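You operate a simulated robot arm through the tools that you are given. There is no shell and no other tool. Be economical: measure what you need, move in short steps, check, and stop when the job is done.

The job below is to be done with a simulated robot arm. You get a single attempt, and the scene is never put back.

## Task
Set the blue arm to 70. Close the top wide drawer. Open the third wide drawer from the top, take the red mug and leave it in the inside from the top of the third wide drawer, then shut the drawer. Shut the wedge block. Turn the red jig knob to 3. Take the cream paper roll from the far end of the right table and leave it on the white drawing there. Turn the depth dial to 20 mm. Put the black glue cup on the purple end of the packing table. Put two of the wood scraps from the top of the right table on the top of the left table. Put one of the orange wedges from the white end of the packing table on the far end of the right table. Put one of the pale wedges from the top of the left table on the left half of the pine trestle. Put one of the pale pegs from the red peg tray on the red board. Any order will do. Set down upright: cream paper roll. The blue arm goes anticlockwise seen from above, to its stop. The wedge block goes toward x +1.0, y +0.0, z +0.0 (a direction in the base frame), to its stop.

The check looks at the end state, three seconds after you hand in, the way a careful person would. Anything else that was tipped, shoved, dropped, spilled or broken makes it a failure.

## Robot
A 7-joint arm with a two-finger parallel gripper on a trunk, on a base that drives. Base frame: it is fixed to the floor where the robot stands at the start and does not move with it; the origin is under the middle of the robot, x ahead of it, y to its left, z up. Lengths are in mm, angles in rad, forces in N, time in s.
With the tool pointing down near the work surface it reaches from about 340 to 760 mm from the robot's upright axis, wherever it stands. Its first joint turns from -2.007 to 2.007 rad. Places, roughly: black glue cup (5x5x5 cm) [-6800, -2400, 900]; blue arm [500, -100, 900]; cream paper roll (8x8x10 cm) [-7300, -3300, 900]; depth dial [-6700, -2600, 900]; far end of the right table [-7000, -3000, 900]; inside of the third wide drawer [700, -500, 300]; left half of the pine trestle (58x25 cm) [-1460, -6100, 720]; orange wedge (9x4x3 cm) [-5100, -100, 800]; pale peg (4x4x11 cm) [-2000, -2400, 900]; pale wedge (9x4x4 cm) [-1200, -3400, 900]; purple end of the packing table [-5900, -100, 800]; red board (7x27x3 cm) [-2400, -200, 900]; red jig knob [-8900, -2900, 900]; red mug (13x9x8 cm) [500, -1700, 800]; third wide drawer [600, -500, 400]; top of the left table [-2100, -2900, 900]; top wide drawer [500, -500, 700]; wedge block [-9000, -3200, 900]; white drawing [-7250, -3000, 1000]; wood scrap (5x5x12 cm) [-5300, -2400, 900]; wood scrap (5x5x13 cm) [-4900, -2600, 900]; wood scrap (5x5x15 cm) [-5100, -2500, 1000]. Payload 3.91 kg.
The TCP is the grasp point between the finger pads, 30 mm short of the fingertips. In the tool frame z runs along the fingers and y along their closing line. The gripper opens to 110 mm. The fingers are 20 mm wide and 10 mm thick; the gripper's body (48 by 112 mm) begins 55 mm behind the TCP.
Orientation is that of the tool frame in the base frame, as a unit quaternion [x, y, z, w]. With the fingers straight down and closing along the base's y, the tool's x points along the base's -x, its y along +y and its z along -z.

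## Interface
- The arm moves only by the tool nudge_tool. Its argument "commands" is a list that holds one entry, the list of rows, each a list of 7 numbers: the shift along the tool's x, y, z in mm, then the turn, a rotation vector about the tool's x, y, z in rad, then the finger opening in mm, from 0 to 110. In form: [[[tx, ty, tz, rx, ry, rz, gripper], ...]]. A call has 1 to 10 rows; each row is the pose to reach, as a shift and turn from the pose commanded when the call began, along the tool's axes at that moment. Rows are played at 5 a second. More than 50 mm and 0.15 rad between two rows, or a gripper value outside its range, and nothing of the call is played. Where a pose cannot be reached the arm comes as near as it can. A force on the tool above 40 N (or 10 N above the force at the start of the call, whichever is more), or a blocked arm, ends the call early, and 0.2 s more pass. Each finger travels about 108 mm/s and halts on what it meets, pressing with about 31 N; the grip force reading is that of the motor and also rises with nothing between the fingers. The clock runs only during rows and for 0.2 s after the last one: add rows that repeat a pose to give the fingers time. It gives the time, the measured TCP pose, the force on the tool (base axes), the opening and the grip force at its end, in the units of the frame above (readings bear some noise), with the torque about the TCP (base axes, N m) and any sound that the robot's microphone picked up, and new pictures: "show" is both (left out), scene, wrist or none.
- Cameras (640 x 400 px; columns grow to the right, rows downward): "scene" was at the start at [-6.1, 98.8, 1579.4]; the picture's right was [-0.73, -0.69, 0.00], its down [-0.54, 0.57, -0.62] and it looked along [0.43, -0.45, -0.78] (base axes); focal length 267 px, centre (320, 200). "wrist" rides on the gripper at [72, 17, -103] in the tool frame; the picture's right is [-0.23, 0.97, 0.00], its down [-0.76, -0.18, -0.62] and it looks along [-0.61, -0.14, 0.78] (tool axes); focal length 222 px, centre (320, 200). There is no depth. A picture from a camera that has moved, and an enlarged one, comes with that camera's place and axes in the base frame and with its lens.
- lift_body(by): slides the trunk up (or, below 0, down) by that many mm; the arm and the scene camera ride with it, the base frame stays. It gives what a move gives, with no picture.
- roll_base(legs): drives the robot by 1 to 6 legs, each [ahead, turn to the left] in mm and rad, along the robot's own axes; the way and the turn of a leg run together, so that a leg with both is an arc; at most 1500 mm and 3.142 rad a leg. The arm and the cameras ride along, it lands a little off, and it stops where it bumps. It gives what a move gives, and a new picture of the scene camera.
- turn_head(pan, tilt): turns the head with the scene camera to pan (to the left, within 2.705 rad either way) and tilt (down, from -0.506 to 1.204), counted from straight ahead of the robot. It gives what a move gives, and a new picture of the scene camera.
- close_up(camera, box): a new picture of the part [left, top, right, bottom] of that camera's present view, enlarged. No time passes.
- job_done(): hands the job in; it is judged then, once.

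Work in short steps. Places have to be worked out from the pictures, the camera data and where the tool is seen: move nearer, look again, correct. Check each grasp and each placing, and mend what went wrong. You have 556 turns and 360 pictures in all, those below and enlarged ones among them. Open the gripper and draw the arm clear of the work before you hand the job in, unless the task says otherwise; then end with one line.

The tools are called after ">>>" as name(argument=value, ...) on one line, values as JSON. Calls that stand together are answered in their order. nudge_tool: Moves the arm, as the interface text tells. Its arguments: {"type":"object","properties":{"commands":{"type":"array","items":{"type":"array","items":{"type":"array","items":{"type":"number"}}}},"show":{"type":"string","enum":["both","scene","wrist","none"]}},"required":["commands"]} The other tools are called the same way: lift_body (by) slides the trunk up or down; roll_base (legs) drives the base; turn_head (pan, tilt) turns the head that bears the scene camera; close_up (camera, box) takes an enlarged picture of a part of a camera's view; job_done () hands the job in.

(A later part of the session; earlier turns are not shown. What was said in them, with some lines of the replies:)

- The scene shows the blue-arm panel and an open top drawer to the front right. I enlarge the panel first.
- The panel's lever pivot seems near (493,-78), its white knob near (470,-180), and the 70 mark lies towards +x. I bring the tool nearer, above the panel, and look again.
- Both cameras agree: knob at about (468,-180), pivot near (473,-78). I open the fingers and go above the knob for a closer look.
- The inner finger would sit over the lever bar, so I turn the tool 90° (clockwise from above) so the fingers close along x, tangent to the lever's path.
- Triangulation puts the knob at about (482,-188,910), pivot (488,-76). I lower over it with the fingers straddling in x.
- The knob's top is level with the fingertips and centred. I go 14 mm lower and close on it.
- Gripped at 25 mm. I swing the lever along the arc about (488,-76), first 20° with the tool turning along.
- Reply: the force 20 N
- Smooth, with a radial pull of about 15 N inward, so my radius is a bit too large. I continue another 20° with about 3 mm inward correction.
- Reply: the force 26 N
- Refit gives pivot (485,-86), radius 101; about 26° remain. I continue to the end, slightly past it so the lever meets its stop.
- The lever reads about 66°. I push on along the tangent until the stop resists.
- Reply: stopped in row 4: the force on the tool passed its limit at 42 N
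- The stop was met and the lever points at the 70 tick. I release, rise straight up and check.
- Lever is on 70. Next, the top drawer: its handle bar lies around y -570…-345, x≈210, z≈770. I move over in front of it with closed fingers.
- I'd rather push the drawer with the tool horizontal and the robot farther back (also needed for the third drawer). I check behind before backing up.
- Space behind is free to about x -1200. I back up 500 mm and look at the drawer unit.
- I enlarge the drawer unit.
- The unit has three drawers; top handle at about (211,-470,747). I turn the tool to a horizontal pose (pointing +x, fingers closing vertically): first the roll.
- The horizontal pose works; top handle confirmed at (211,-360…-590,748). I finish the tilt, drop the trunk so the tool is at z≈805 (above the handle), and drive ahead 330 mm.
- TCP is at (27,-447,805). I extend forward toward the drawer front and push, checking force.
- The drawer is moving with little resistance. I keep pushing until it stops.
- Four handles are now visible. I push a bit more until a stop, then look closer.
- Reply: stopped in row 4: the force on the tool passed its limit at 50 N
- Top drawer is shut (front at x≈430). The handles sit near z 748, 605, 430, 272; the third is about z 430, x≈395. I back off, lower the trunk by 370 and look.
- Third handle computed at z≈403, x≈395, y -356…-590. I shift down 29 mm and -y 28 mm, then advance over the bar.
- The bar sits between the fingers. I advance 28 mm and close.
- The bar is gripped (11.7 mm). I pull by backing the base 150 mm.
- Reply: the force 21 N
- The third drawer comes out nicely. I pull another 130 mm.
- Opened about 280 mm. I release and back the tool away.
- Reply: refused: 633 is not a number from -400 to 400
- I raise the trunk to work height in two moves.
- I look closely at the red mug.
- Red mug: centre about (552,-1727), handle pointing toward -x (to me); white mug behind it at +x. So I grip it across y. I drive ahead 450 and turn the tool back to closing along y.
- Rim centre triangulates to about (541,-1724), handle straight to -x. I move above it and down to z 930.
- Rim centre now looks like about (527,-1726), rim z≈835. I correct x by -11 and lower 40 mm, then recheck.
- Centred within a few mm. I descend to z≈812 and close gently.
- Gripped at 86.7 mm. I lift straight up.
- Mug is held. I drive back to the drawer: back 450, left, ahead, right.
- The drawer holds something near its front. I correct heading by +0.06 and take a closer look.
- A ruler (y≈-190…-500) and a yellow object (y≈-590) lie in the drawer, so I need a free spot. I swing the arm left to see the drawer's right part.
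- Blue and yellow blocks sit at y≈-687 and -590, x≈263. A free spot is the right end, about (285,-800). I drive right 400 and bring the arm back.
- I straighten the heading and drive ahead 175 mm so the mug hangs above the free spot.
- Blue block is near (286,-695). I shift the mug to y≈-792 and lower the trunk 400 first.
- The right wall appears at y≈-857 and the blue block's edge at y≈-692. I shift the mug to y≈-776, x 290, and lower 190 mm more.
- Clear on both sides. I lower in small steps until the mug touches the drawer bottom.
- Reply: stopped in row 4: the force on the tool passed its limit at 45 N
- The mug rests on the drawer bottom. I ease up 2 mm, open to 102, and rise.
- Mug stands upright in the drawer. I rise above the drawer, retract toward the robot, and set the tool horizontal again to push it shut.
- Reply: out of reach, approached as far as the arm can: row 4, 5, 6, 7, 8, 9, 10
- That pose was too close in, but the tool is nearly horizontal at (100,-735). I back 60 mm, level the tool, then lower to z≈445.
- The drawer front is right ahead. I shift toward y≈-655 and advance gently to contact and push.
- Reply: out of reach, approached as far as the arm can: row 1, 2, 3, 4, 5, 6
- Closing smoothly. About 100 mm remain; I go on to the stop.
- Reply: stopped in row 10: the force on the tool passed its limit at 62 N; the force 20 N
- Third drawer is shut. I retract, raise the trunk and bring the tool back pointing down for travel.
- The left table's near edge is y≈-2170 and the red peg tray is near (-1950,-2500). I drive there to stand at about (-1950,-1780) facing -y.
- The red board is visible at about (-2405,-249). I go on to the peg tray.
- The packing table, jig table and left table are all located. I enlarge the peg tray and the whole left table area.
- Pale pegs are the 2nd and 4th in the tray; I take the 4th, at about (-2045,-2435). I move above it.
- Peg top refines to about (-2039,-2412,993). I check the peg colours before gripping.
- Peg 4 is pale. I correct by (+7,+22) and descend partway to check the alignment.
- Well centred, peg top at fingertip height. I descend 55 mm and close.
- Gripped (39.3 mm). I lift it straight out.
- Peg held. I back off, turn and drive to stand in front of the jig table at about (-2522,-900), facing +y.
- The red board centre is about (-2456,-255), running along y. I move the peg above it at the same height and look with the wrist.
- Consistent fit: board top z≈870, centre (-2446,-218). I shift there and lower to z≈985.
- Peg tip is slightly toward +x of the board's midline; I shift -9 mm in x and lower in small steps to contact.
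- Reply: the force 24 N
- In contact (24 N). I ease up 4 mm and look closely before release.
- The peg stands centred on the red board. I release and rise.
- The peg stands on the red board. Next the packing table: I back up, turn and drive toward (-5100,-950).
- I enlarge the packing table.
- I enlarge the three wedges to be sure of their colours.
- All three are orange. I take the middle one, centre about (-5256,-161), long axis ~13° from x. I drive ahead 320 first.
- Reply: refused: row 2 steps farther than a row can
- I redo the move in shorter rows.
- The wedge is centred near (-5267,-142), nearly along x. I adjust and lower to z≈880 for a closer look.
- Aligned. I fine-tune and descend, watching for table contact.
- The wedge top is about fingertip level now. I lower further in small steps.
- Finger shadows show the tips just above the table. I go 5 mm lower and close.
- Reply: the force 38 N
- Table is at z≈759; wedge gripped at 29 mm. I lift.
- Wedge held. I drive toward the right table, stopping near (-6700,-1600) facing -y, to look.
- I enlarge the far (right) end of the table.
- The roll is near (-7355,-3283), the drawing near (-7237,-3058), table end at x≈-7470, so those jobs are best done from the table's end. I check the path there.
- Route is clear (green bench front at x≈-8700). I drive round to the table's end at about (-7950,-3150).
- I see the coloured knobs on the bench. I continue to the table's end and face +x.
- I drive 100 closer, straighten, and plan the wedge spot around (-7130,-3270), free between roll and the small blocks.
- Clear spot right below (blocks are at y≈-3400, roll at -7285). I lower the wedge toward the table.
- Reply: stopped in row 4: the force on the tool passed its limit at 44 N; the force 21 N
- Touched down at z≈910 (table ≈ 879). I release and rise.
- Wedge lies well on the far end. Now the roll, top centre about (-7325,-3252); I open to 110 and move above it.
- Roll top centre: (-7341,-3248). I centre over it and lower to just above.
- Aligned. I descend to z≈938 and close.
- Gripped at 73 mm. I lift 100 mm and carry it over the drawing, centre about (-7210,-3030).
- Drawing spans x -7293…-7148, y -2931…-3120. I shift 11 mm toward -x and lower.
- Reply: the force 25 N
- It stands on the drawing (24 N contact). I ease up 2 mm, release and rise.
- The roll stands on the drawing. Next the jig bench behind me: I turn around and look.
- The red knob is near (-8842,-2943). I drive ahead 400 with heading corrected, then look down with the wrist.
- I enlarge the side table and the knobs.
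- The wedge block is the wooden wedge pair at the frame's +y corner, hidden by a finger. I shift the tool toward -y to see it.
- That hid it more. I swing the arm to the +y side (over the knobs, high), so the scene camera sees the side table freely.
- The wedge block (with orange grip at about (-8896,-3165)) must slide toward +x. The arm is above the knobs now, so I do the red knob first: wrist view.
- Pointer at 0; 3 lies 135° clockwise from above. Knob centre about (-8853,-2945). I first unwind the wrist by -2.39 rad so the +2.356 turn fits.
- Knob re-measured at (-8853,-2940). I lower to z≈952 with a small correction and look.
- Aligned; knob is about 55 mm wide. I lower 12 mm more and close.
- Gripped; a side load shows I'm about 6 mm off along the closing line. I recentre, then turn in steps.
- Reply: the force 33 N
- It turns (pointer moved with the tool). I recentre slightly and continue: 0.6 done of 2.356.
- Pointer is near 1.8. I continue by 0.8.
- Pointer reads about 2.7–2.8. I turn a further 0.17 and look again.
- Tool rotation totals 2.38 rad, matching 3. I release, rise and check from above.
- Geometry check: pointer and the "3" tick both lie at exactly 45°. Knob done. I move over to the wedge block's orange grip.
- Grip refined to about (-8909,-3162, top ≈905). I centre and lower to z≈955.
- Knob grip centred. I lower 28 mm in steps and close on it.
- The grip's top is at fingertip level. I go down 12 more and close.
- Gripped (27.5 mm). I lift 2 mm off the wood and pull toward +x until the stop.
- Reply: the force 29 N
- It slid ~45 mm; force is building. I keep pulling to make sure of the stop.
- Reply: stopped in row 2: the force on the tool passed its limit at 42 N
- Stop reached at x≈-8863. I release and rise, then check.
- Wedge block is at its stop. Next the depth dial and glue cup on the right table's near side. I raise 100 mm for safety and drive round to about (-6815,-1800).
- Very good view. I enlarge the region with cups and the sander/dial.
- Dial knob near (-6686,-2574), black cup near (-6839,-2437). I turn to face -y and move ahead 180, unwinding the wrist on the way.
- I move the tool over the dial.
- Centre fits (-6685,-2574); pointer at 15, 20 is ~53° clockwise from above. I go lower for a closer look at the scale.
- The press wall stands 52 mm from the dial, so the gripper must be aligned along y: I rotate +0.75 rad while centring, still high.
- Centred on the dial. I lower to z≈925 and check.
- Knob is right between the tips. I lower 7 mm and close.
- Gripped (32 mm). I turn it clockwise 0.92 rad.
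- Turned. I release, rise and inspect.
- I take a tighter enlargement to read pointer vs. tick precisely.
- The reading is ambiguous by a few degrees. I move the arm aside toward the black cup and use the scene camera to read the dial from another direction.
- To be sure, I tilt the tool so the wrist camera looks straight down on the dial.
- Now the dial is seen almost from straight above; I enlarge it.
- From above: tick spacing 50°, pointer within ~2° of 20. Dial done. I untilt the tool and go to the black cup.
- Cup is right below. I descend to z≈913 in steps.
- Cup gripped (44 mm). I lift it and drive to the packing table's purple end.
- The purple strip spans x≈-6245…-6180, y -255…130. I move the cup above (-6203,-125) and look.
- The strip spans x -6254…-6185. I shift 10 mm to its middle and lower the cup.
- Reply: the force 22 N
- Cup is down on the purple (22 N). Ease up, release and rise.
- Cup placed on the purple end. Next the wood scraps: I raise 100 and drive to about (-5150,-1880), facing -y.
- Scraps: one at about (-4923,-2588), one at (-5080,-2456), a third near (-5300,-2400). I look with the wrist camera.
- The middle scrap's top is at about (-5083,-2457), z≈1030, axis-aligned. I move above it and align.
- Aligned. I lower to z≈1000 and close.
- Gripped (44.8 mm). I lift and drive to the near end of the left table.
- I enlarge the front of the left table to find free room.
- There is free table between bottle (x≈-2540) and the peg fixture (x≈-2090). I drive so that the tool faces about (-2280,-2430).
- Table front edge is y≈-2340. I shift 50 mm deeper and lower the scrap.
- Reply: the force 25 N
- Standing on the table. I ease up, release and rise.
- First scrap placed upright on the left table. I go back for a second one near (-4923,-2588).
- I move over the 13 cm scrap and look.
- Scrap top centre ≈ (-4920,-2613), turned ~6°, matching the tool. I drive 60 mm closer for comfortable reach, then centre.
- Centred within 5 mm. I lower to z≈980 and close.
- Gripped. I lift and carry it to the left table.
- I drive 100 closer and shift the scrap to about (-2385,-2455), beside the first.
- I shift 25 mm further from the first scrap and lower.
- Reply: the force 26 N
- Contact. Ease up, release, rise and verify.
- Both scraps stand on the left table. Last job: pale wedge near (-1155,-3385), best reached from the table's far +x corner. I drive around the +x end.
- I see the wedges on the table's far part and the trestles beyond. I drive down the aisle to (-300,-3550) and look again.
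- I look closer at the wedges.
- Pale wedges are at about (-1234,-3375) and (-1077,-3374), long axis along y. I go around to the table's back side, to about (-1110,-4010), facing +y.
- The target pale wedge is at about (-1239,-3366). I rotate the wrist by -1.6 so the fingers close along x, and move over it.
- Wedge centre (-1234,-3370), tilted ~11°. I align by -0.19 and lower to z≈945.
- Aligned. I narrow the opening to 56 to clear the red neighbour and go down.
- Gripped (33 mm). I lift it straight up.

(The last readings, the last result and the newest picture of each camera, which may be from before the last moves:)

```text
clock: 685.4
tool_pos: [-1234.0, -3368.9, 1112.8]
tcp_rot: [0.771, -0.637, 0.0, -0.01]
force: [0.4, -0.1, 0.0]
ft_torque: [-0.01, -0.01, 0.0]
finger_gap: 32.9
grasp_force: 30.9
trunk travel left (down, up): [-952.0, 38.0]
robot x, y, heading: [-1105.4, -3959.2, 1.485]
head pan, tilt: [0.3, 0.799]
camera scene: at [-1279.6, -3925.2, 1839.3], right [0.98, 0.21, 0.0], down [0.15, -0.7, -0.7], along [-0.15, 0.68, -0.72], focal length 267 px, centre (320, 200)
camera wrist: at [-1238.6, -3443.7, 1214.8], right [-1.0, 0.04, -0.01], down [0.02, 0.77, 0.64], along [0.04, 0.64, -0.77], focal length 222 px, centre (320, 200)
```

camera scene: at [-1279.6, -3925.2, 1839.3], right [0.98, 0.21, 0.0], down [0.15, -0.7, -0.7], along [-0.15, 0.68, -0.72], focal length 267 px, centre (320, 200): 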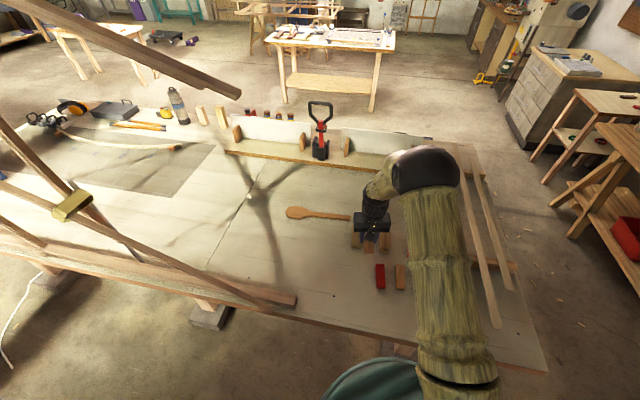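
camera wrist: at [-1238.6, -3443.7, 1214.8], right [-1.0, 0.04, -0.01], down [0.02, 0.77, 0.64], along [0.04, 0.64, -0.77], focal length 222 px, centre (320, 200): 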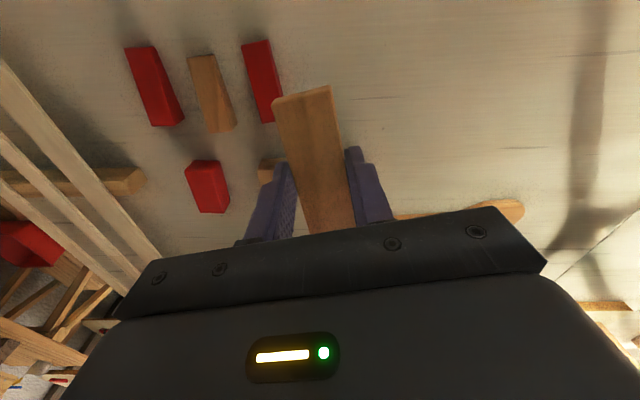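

Wedge held. I turn (away from the poles) and drive to about (-1400,-5400), facing the pine trestle, staying short of the floor cord.

>>> roll_base(legs=[[0, -1.6], [0, -1.65], [1400, 0], [0, 0.197]])

>>> turn_head(pan=0.2, tilt=0.7)

```text
clock: 706.0
tool_pos: [-1136.0, -5949.6, 1111.8]
tcp_rot: [0.59, 0.808, -0.012, 0.001]
force: [1.1, 0.2, -0.4]
ft_torque: [0.02, 0.02, 0.02]
finger_gap: 33.0
grasp_force: 31.3
trunk travel left (down, up): [-952.0, 38.0]
robot x, y, heading: [-1332.0, -5377.3, -1.539]
head pan, tilt: [0.3, 0.799]
camera scene: at [-1151.6, -5389.6, 1839.3], right [-0.95, -0.33, 0.0], down [-0.23, 0.68, -0.7], along [0.23, -0.66, -0.72], focal length 267 px, centre (320, 200)
```

scene: 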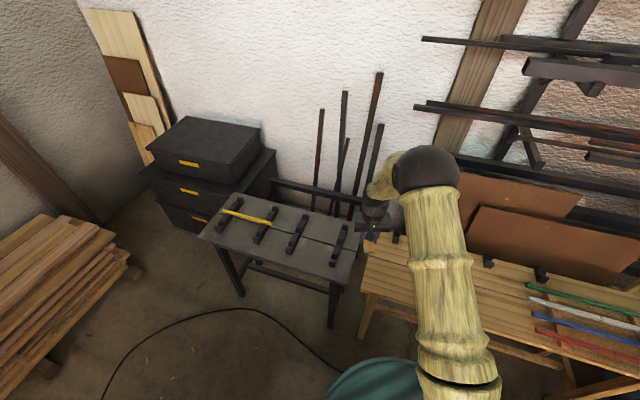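

```text
clock: 706.7
tool_pos: [-1134.8, -5949.6, 1111.1]
tcp_rot: [0.589, 0.808, -0.011, 0.001]
force: [-1.0, -0.6, -0.4]
ft_torque: [-0.02, 0.03, 0.0]
finger_gap: 32.8
grasp_force: 31.3
trunk travel left (down, up): [-952.0, 38.0]
robot x, y, heading: [-1330.9, -5379.4, -1.539]
head pan, tilt: [0.201, 0.7]
camera scene: at [-1159.2, -5396.5, 1847.6], right [-0.97, -0.23, 0.0], down [-0.15, 0.63, -0.76], along [0.18, -0.74, -0.64], focal length 267 px, centre (320, 200)
```

scene: 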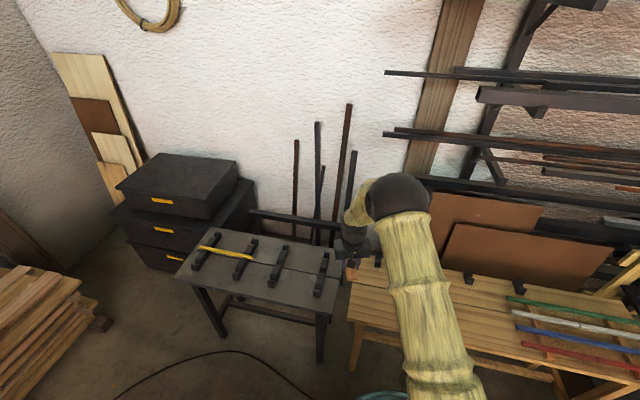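

The trestle's left half spans about x -1142…-1722, y -5957…-6250. I move the wedge above (-1400,-6060).

>>> nudge_tool(commands=[[[-3, -45, 0, 0, 0, 0, 5], [-6, -90, 0, 0, 0, 0, 5], [-10, -135, 0, 0, 0, 0, 5], [-14, -180, 0, 0, 0, 0, 5], [-18, -225, 0, 0, 0, 0, 5], [-24, -270, 0, 0, 0, 0, 5], [-24, -286, 40, 0, 0, 0, 5], [-24, -286, 85, 0, 0, 0, 5], [-24, -286, 130, 0, 0, 0, 5]]], show="both")

```text
clock: 708.7
tool_pos: [-1402.7, -6063.6, 986.9]
tcp_rot: [0.59, 0.808, -0.011, 0.001]
force: [0.5, 0.0, -0.1]
ft_torque: [0.01, -0.01, -0.01]
finger_gap: 32.9
grasp_force: 31.0
trunk travel left (down, up): [-952.0, 38.0]
robot x, y, heading: [-1332.3, -5378.6, -1.538]
head pan, tilt: [0.201, 0.7]
camera scene: at [-1159.1, -5397.7, 1847.6], right [-0.97, -0.23, 0.0], down [-0.15, 0.63, -0.76], along [0.18, -0.74, -0.65], focal length 267 px, centre (320, 200)
camera wrist: at [-1407.0, -5985.7, 1089.8], right [1.0, 0.08, -0.01], down [0.07, -0.77, 0.64], along [0.04, -0.64, -0.77], focal length 222 px, centre (320, 200)
```

scene: 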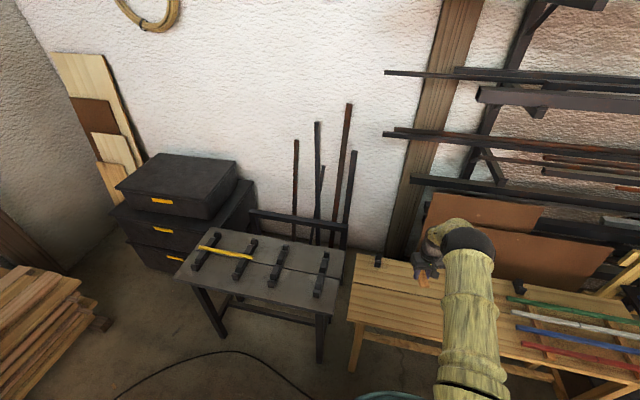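
wrist: 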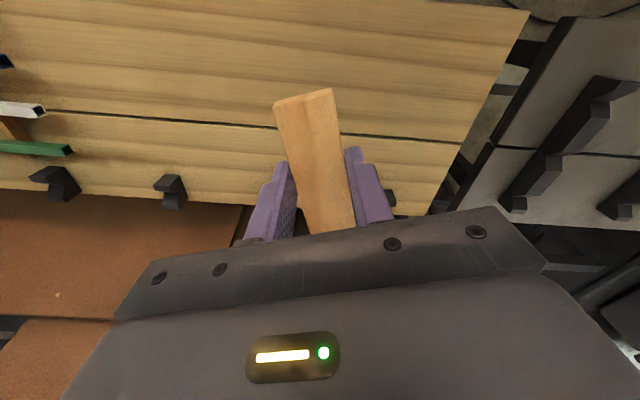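

The spot below is bare plank. I lower the trunk 190 mm, then approach slowly.

>>> lift_body(by=-190)

>>> nudge_tool(commands=[[[0, 0, 5, 0, 0, 0, 5], [0, 0, 10, 0, 0, 0, 5]]], show="both")

```text
clock: 710.8
tool_pos: [-1401.9, -6061.4, 797.9]
tcp_rot: [0.589, 0.808, -0.011, 0.001]
force: [0.0, 0.0, -0.5]
ft_torque: [0.0, 0.02, -0.04]
finger_gap: 32.9
grasp_force: 31.0
trunk travel left (down, up): [-762.0, 228.0]
robot x, y, heading: [-1331.2, -5378.9, -1.538]
head pan, tilt: [0.201, 0.7]
```

```text
clock: 711.4
tool_pos: [-1401.4, -6062.0, 787.7]
tcp_rot: [0.59, 0.807, -0.012, 0.0]
force: [-0.3, -0.2, -0.6]
ft_torque: [0.04, 0.0, 0.01]
finger_gap: 32.8
grasp_force: 31.2
trunk travel left (down, up): [-762.0, 228.0]
robot x, y, heading: [-1331.9, -5379.4, -1.539]
head pan, tilt: [0.201, 0.7]
camera scene: at [-1159.2, -5396.6, 1657.6], right [-0.97, -0.23, 0.0], down [-0.15, 0.63, -0.76], along [0.18, -0.74, -0.64], focal length 267 px, centre (320, 200)
camera wrist: at [-1406.6, -5984.6, 890.3], right [1.0, 0.08, -0.01], down [0.07, -0.77, 0.64], along [0.04, -0.64, -0.77], focal length 222 px, centre (320, 200)
```

scene: 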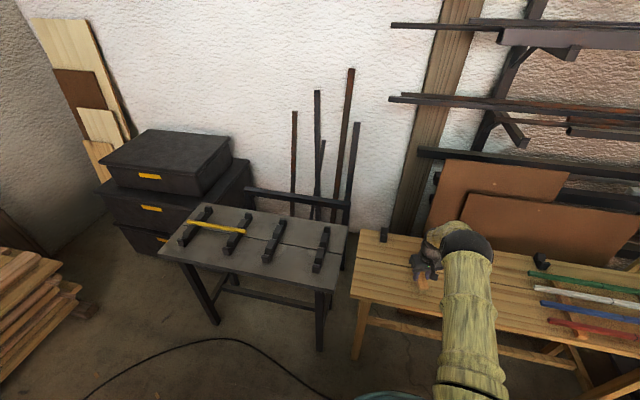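
wrist: 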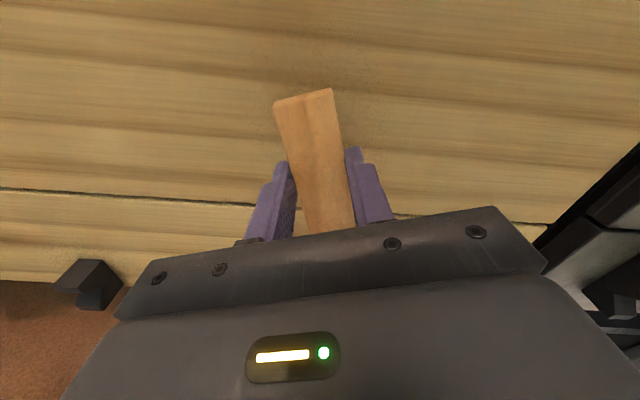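

Almost down, over a wide plank. I lower in 4 mm steps to contact.

>>> nudge_tool(commands=[[[0, 0, 5, 0, 0, 0, 5], [0, 0, 10, 0, 0, 0, 5], [0, 0, 15, 0, 0, 0, 5], [0, 0, 20, 0, 0, 0, 5], [0, 0, 25, 0, 0, 0, 5], [0, 0, 30, 0, 0, 0, 5], [0, 0, 35, 0, 0, 0, 5], [0, 0, 40, 0, 0, 0, 5], [0, 0, 45, 0, 0, 0, 5]]], show="wrist")

```text
clock: 713.5
tool_pos: [-1402.1, -6063.6, 750.6]
tcp_rot: [0.59, 0.807, -0.016, 0.003]
force: [1.2, 12.4, 21.0]
ft_torque: [0.77, -0.39, 0.23]
finger_gap: 33.2
grasp_force: 31.0
trunk travel left (down, up): [-762.0, 228.0]
robot x, y, heading: [-1331.7, -5381.9, -1.539]
head pan, tilt: [0.201, 0.7]
stopped in row 9: the force on the tool passed its limit at 43 N (the readings are from after the stop); the commanded pose is now the measured one
camera wrist: at [-1407.3, -5986.0, 852.5], right [1.0, 0.08, -0.02], down [0.07, -0.76, 0.64], along [0.04, -0.64, -0.77], focal length 222 px, centre (320, 200)
```

wrist: 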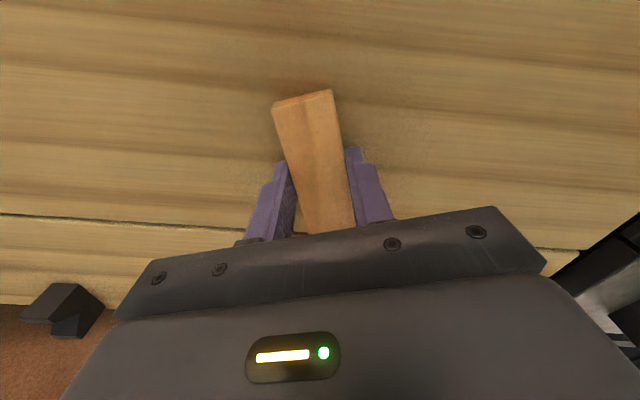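

Contact at z≈750. I release and rise.

>>> nudge_tool(commands=[[[0, 0, -1, 0, 0, 0, 38], [0, 0, -1, 0, 0, 0, 50], [0, 0, -1, 0, 0, 0, 60], [0, 0, -30, 0, 0, 0, 60], [0, 0, -70, 0, 0, 0, 60], [0, 0, -115, 0, 0, 0, 60], [0, 0, -160, 0, 0, 0, 60]]], show="wrist")

>>> lift_body(by=200)

```text
clock: 715.1
tool_pos: [-1401.2, -6061.3, 907.7]
tcp_rot: [0.59, 0.807, -0.014, 0.003]
force: [-0.4, 0.1, 0.0]
ft_torque: [-0.01, 0.03, -0.02]
finger_gap: 60.4
grasp_force: 0.1
trunk travel left (down, up): [-762.0, 228.0]
robot x, y, heading: [-1332.1, -5379.7, -1.541]
head pan, tilt: [0.201, 0.7]
camera wrist: at [-1404.7, -5983.5, 1010.4], right [1.0, 0.08, -0.01], down [0.07, -0.76, 0.64], along [0.04, -0.64, -0.77], focal length 222 px, centre (320, 200)
```

wrist: 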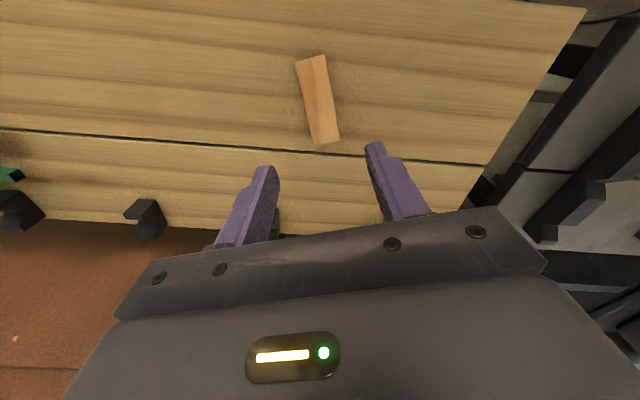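

```text
clock: 717.3
tool_pos: [-1402.3, -6062.1, 1107.2]
tcp_rot: [0.59, 0.807, -0.015, 0.002]
force: [-0.2, 0.2, -0.3]
ft_torque: [0.0, 0.02, 0.0]
finger_gap: 60.0
grasp_force: 0.1
trunk travel left (down, up): [-962.0, 28.0]
robot x, y, heading: [-1330.1, -5381.1, -1.54]
head pan, tilt: [0.201, 0.7]
```

The pale wedge lies on the trestle's left half. Everything is placed; I back the robot clear of the trestle before handing in.

>>> roll_base(legs=[[-400, 0]])

>>> close_up(camera="scene", box=[320, 150, 640, 350])

```text
clock: 720.1
tool_pos: [-1411.7, -5657.3, 1109.3]
tcp_rot: [0.588, 0.809, -0.015, 0.002]
force: [0.7, 0.9, 0.3]
ft_torque: [-0.04, -0.02, 0.04]
finger_gap: 60.2
grasp_force: 0.1
trunk travel left (down, up): [-962.0, 28.0]
robot x, y, heading: [-1343.2, -4974.4, -1.535]
head pan, tilt: [0.201, 0.7]
camera scene: at [-1172.8, -4989.2, 1857.6], right [-0.97, -0.24, 0.0], down [-0.15, 0.63, -0.77], along [0.18, -0.74, -0.64], focal length 267 px, centre (320, 200)
```

scene: 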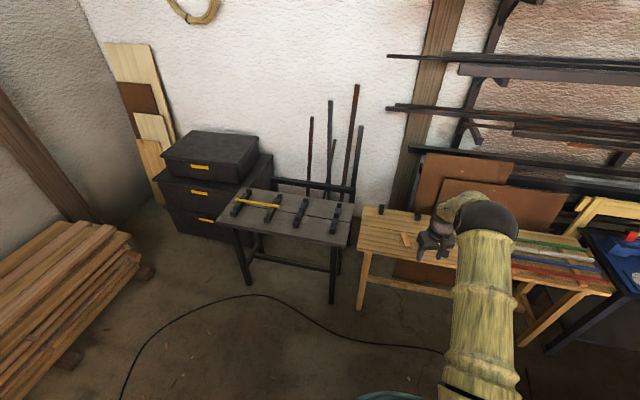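

```text
2.00 times, centred on (480, 250) of scene
camera zoom: at [-1172.8, -4989.2, 1857.6], right [-0.97, -0.24, 0.0], down [-0.15, 0.63, -0.77], along [0.18, -0.74, -0.64], focal length 533 px, centre (0, 100)
```

zoom: 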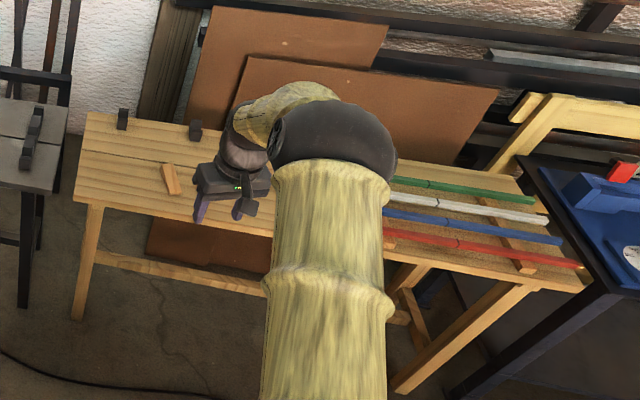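

The wedge rests on the left half, the arm is clear and the gripper open. I hand in.

>>> job_done()

```text
The job is handed in.
```

I did every item on the list and handed the job in, but two points are less than certain. The depth dial reads about 2° past the 20 mm mark. The mug was upright when I shut the drawer on it, and I couldn't see it after that.
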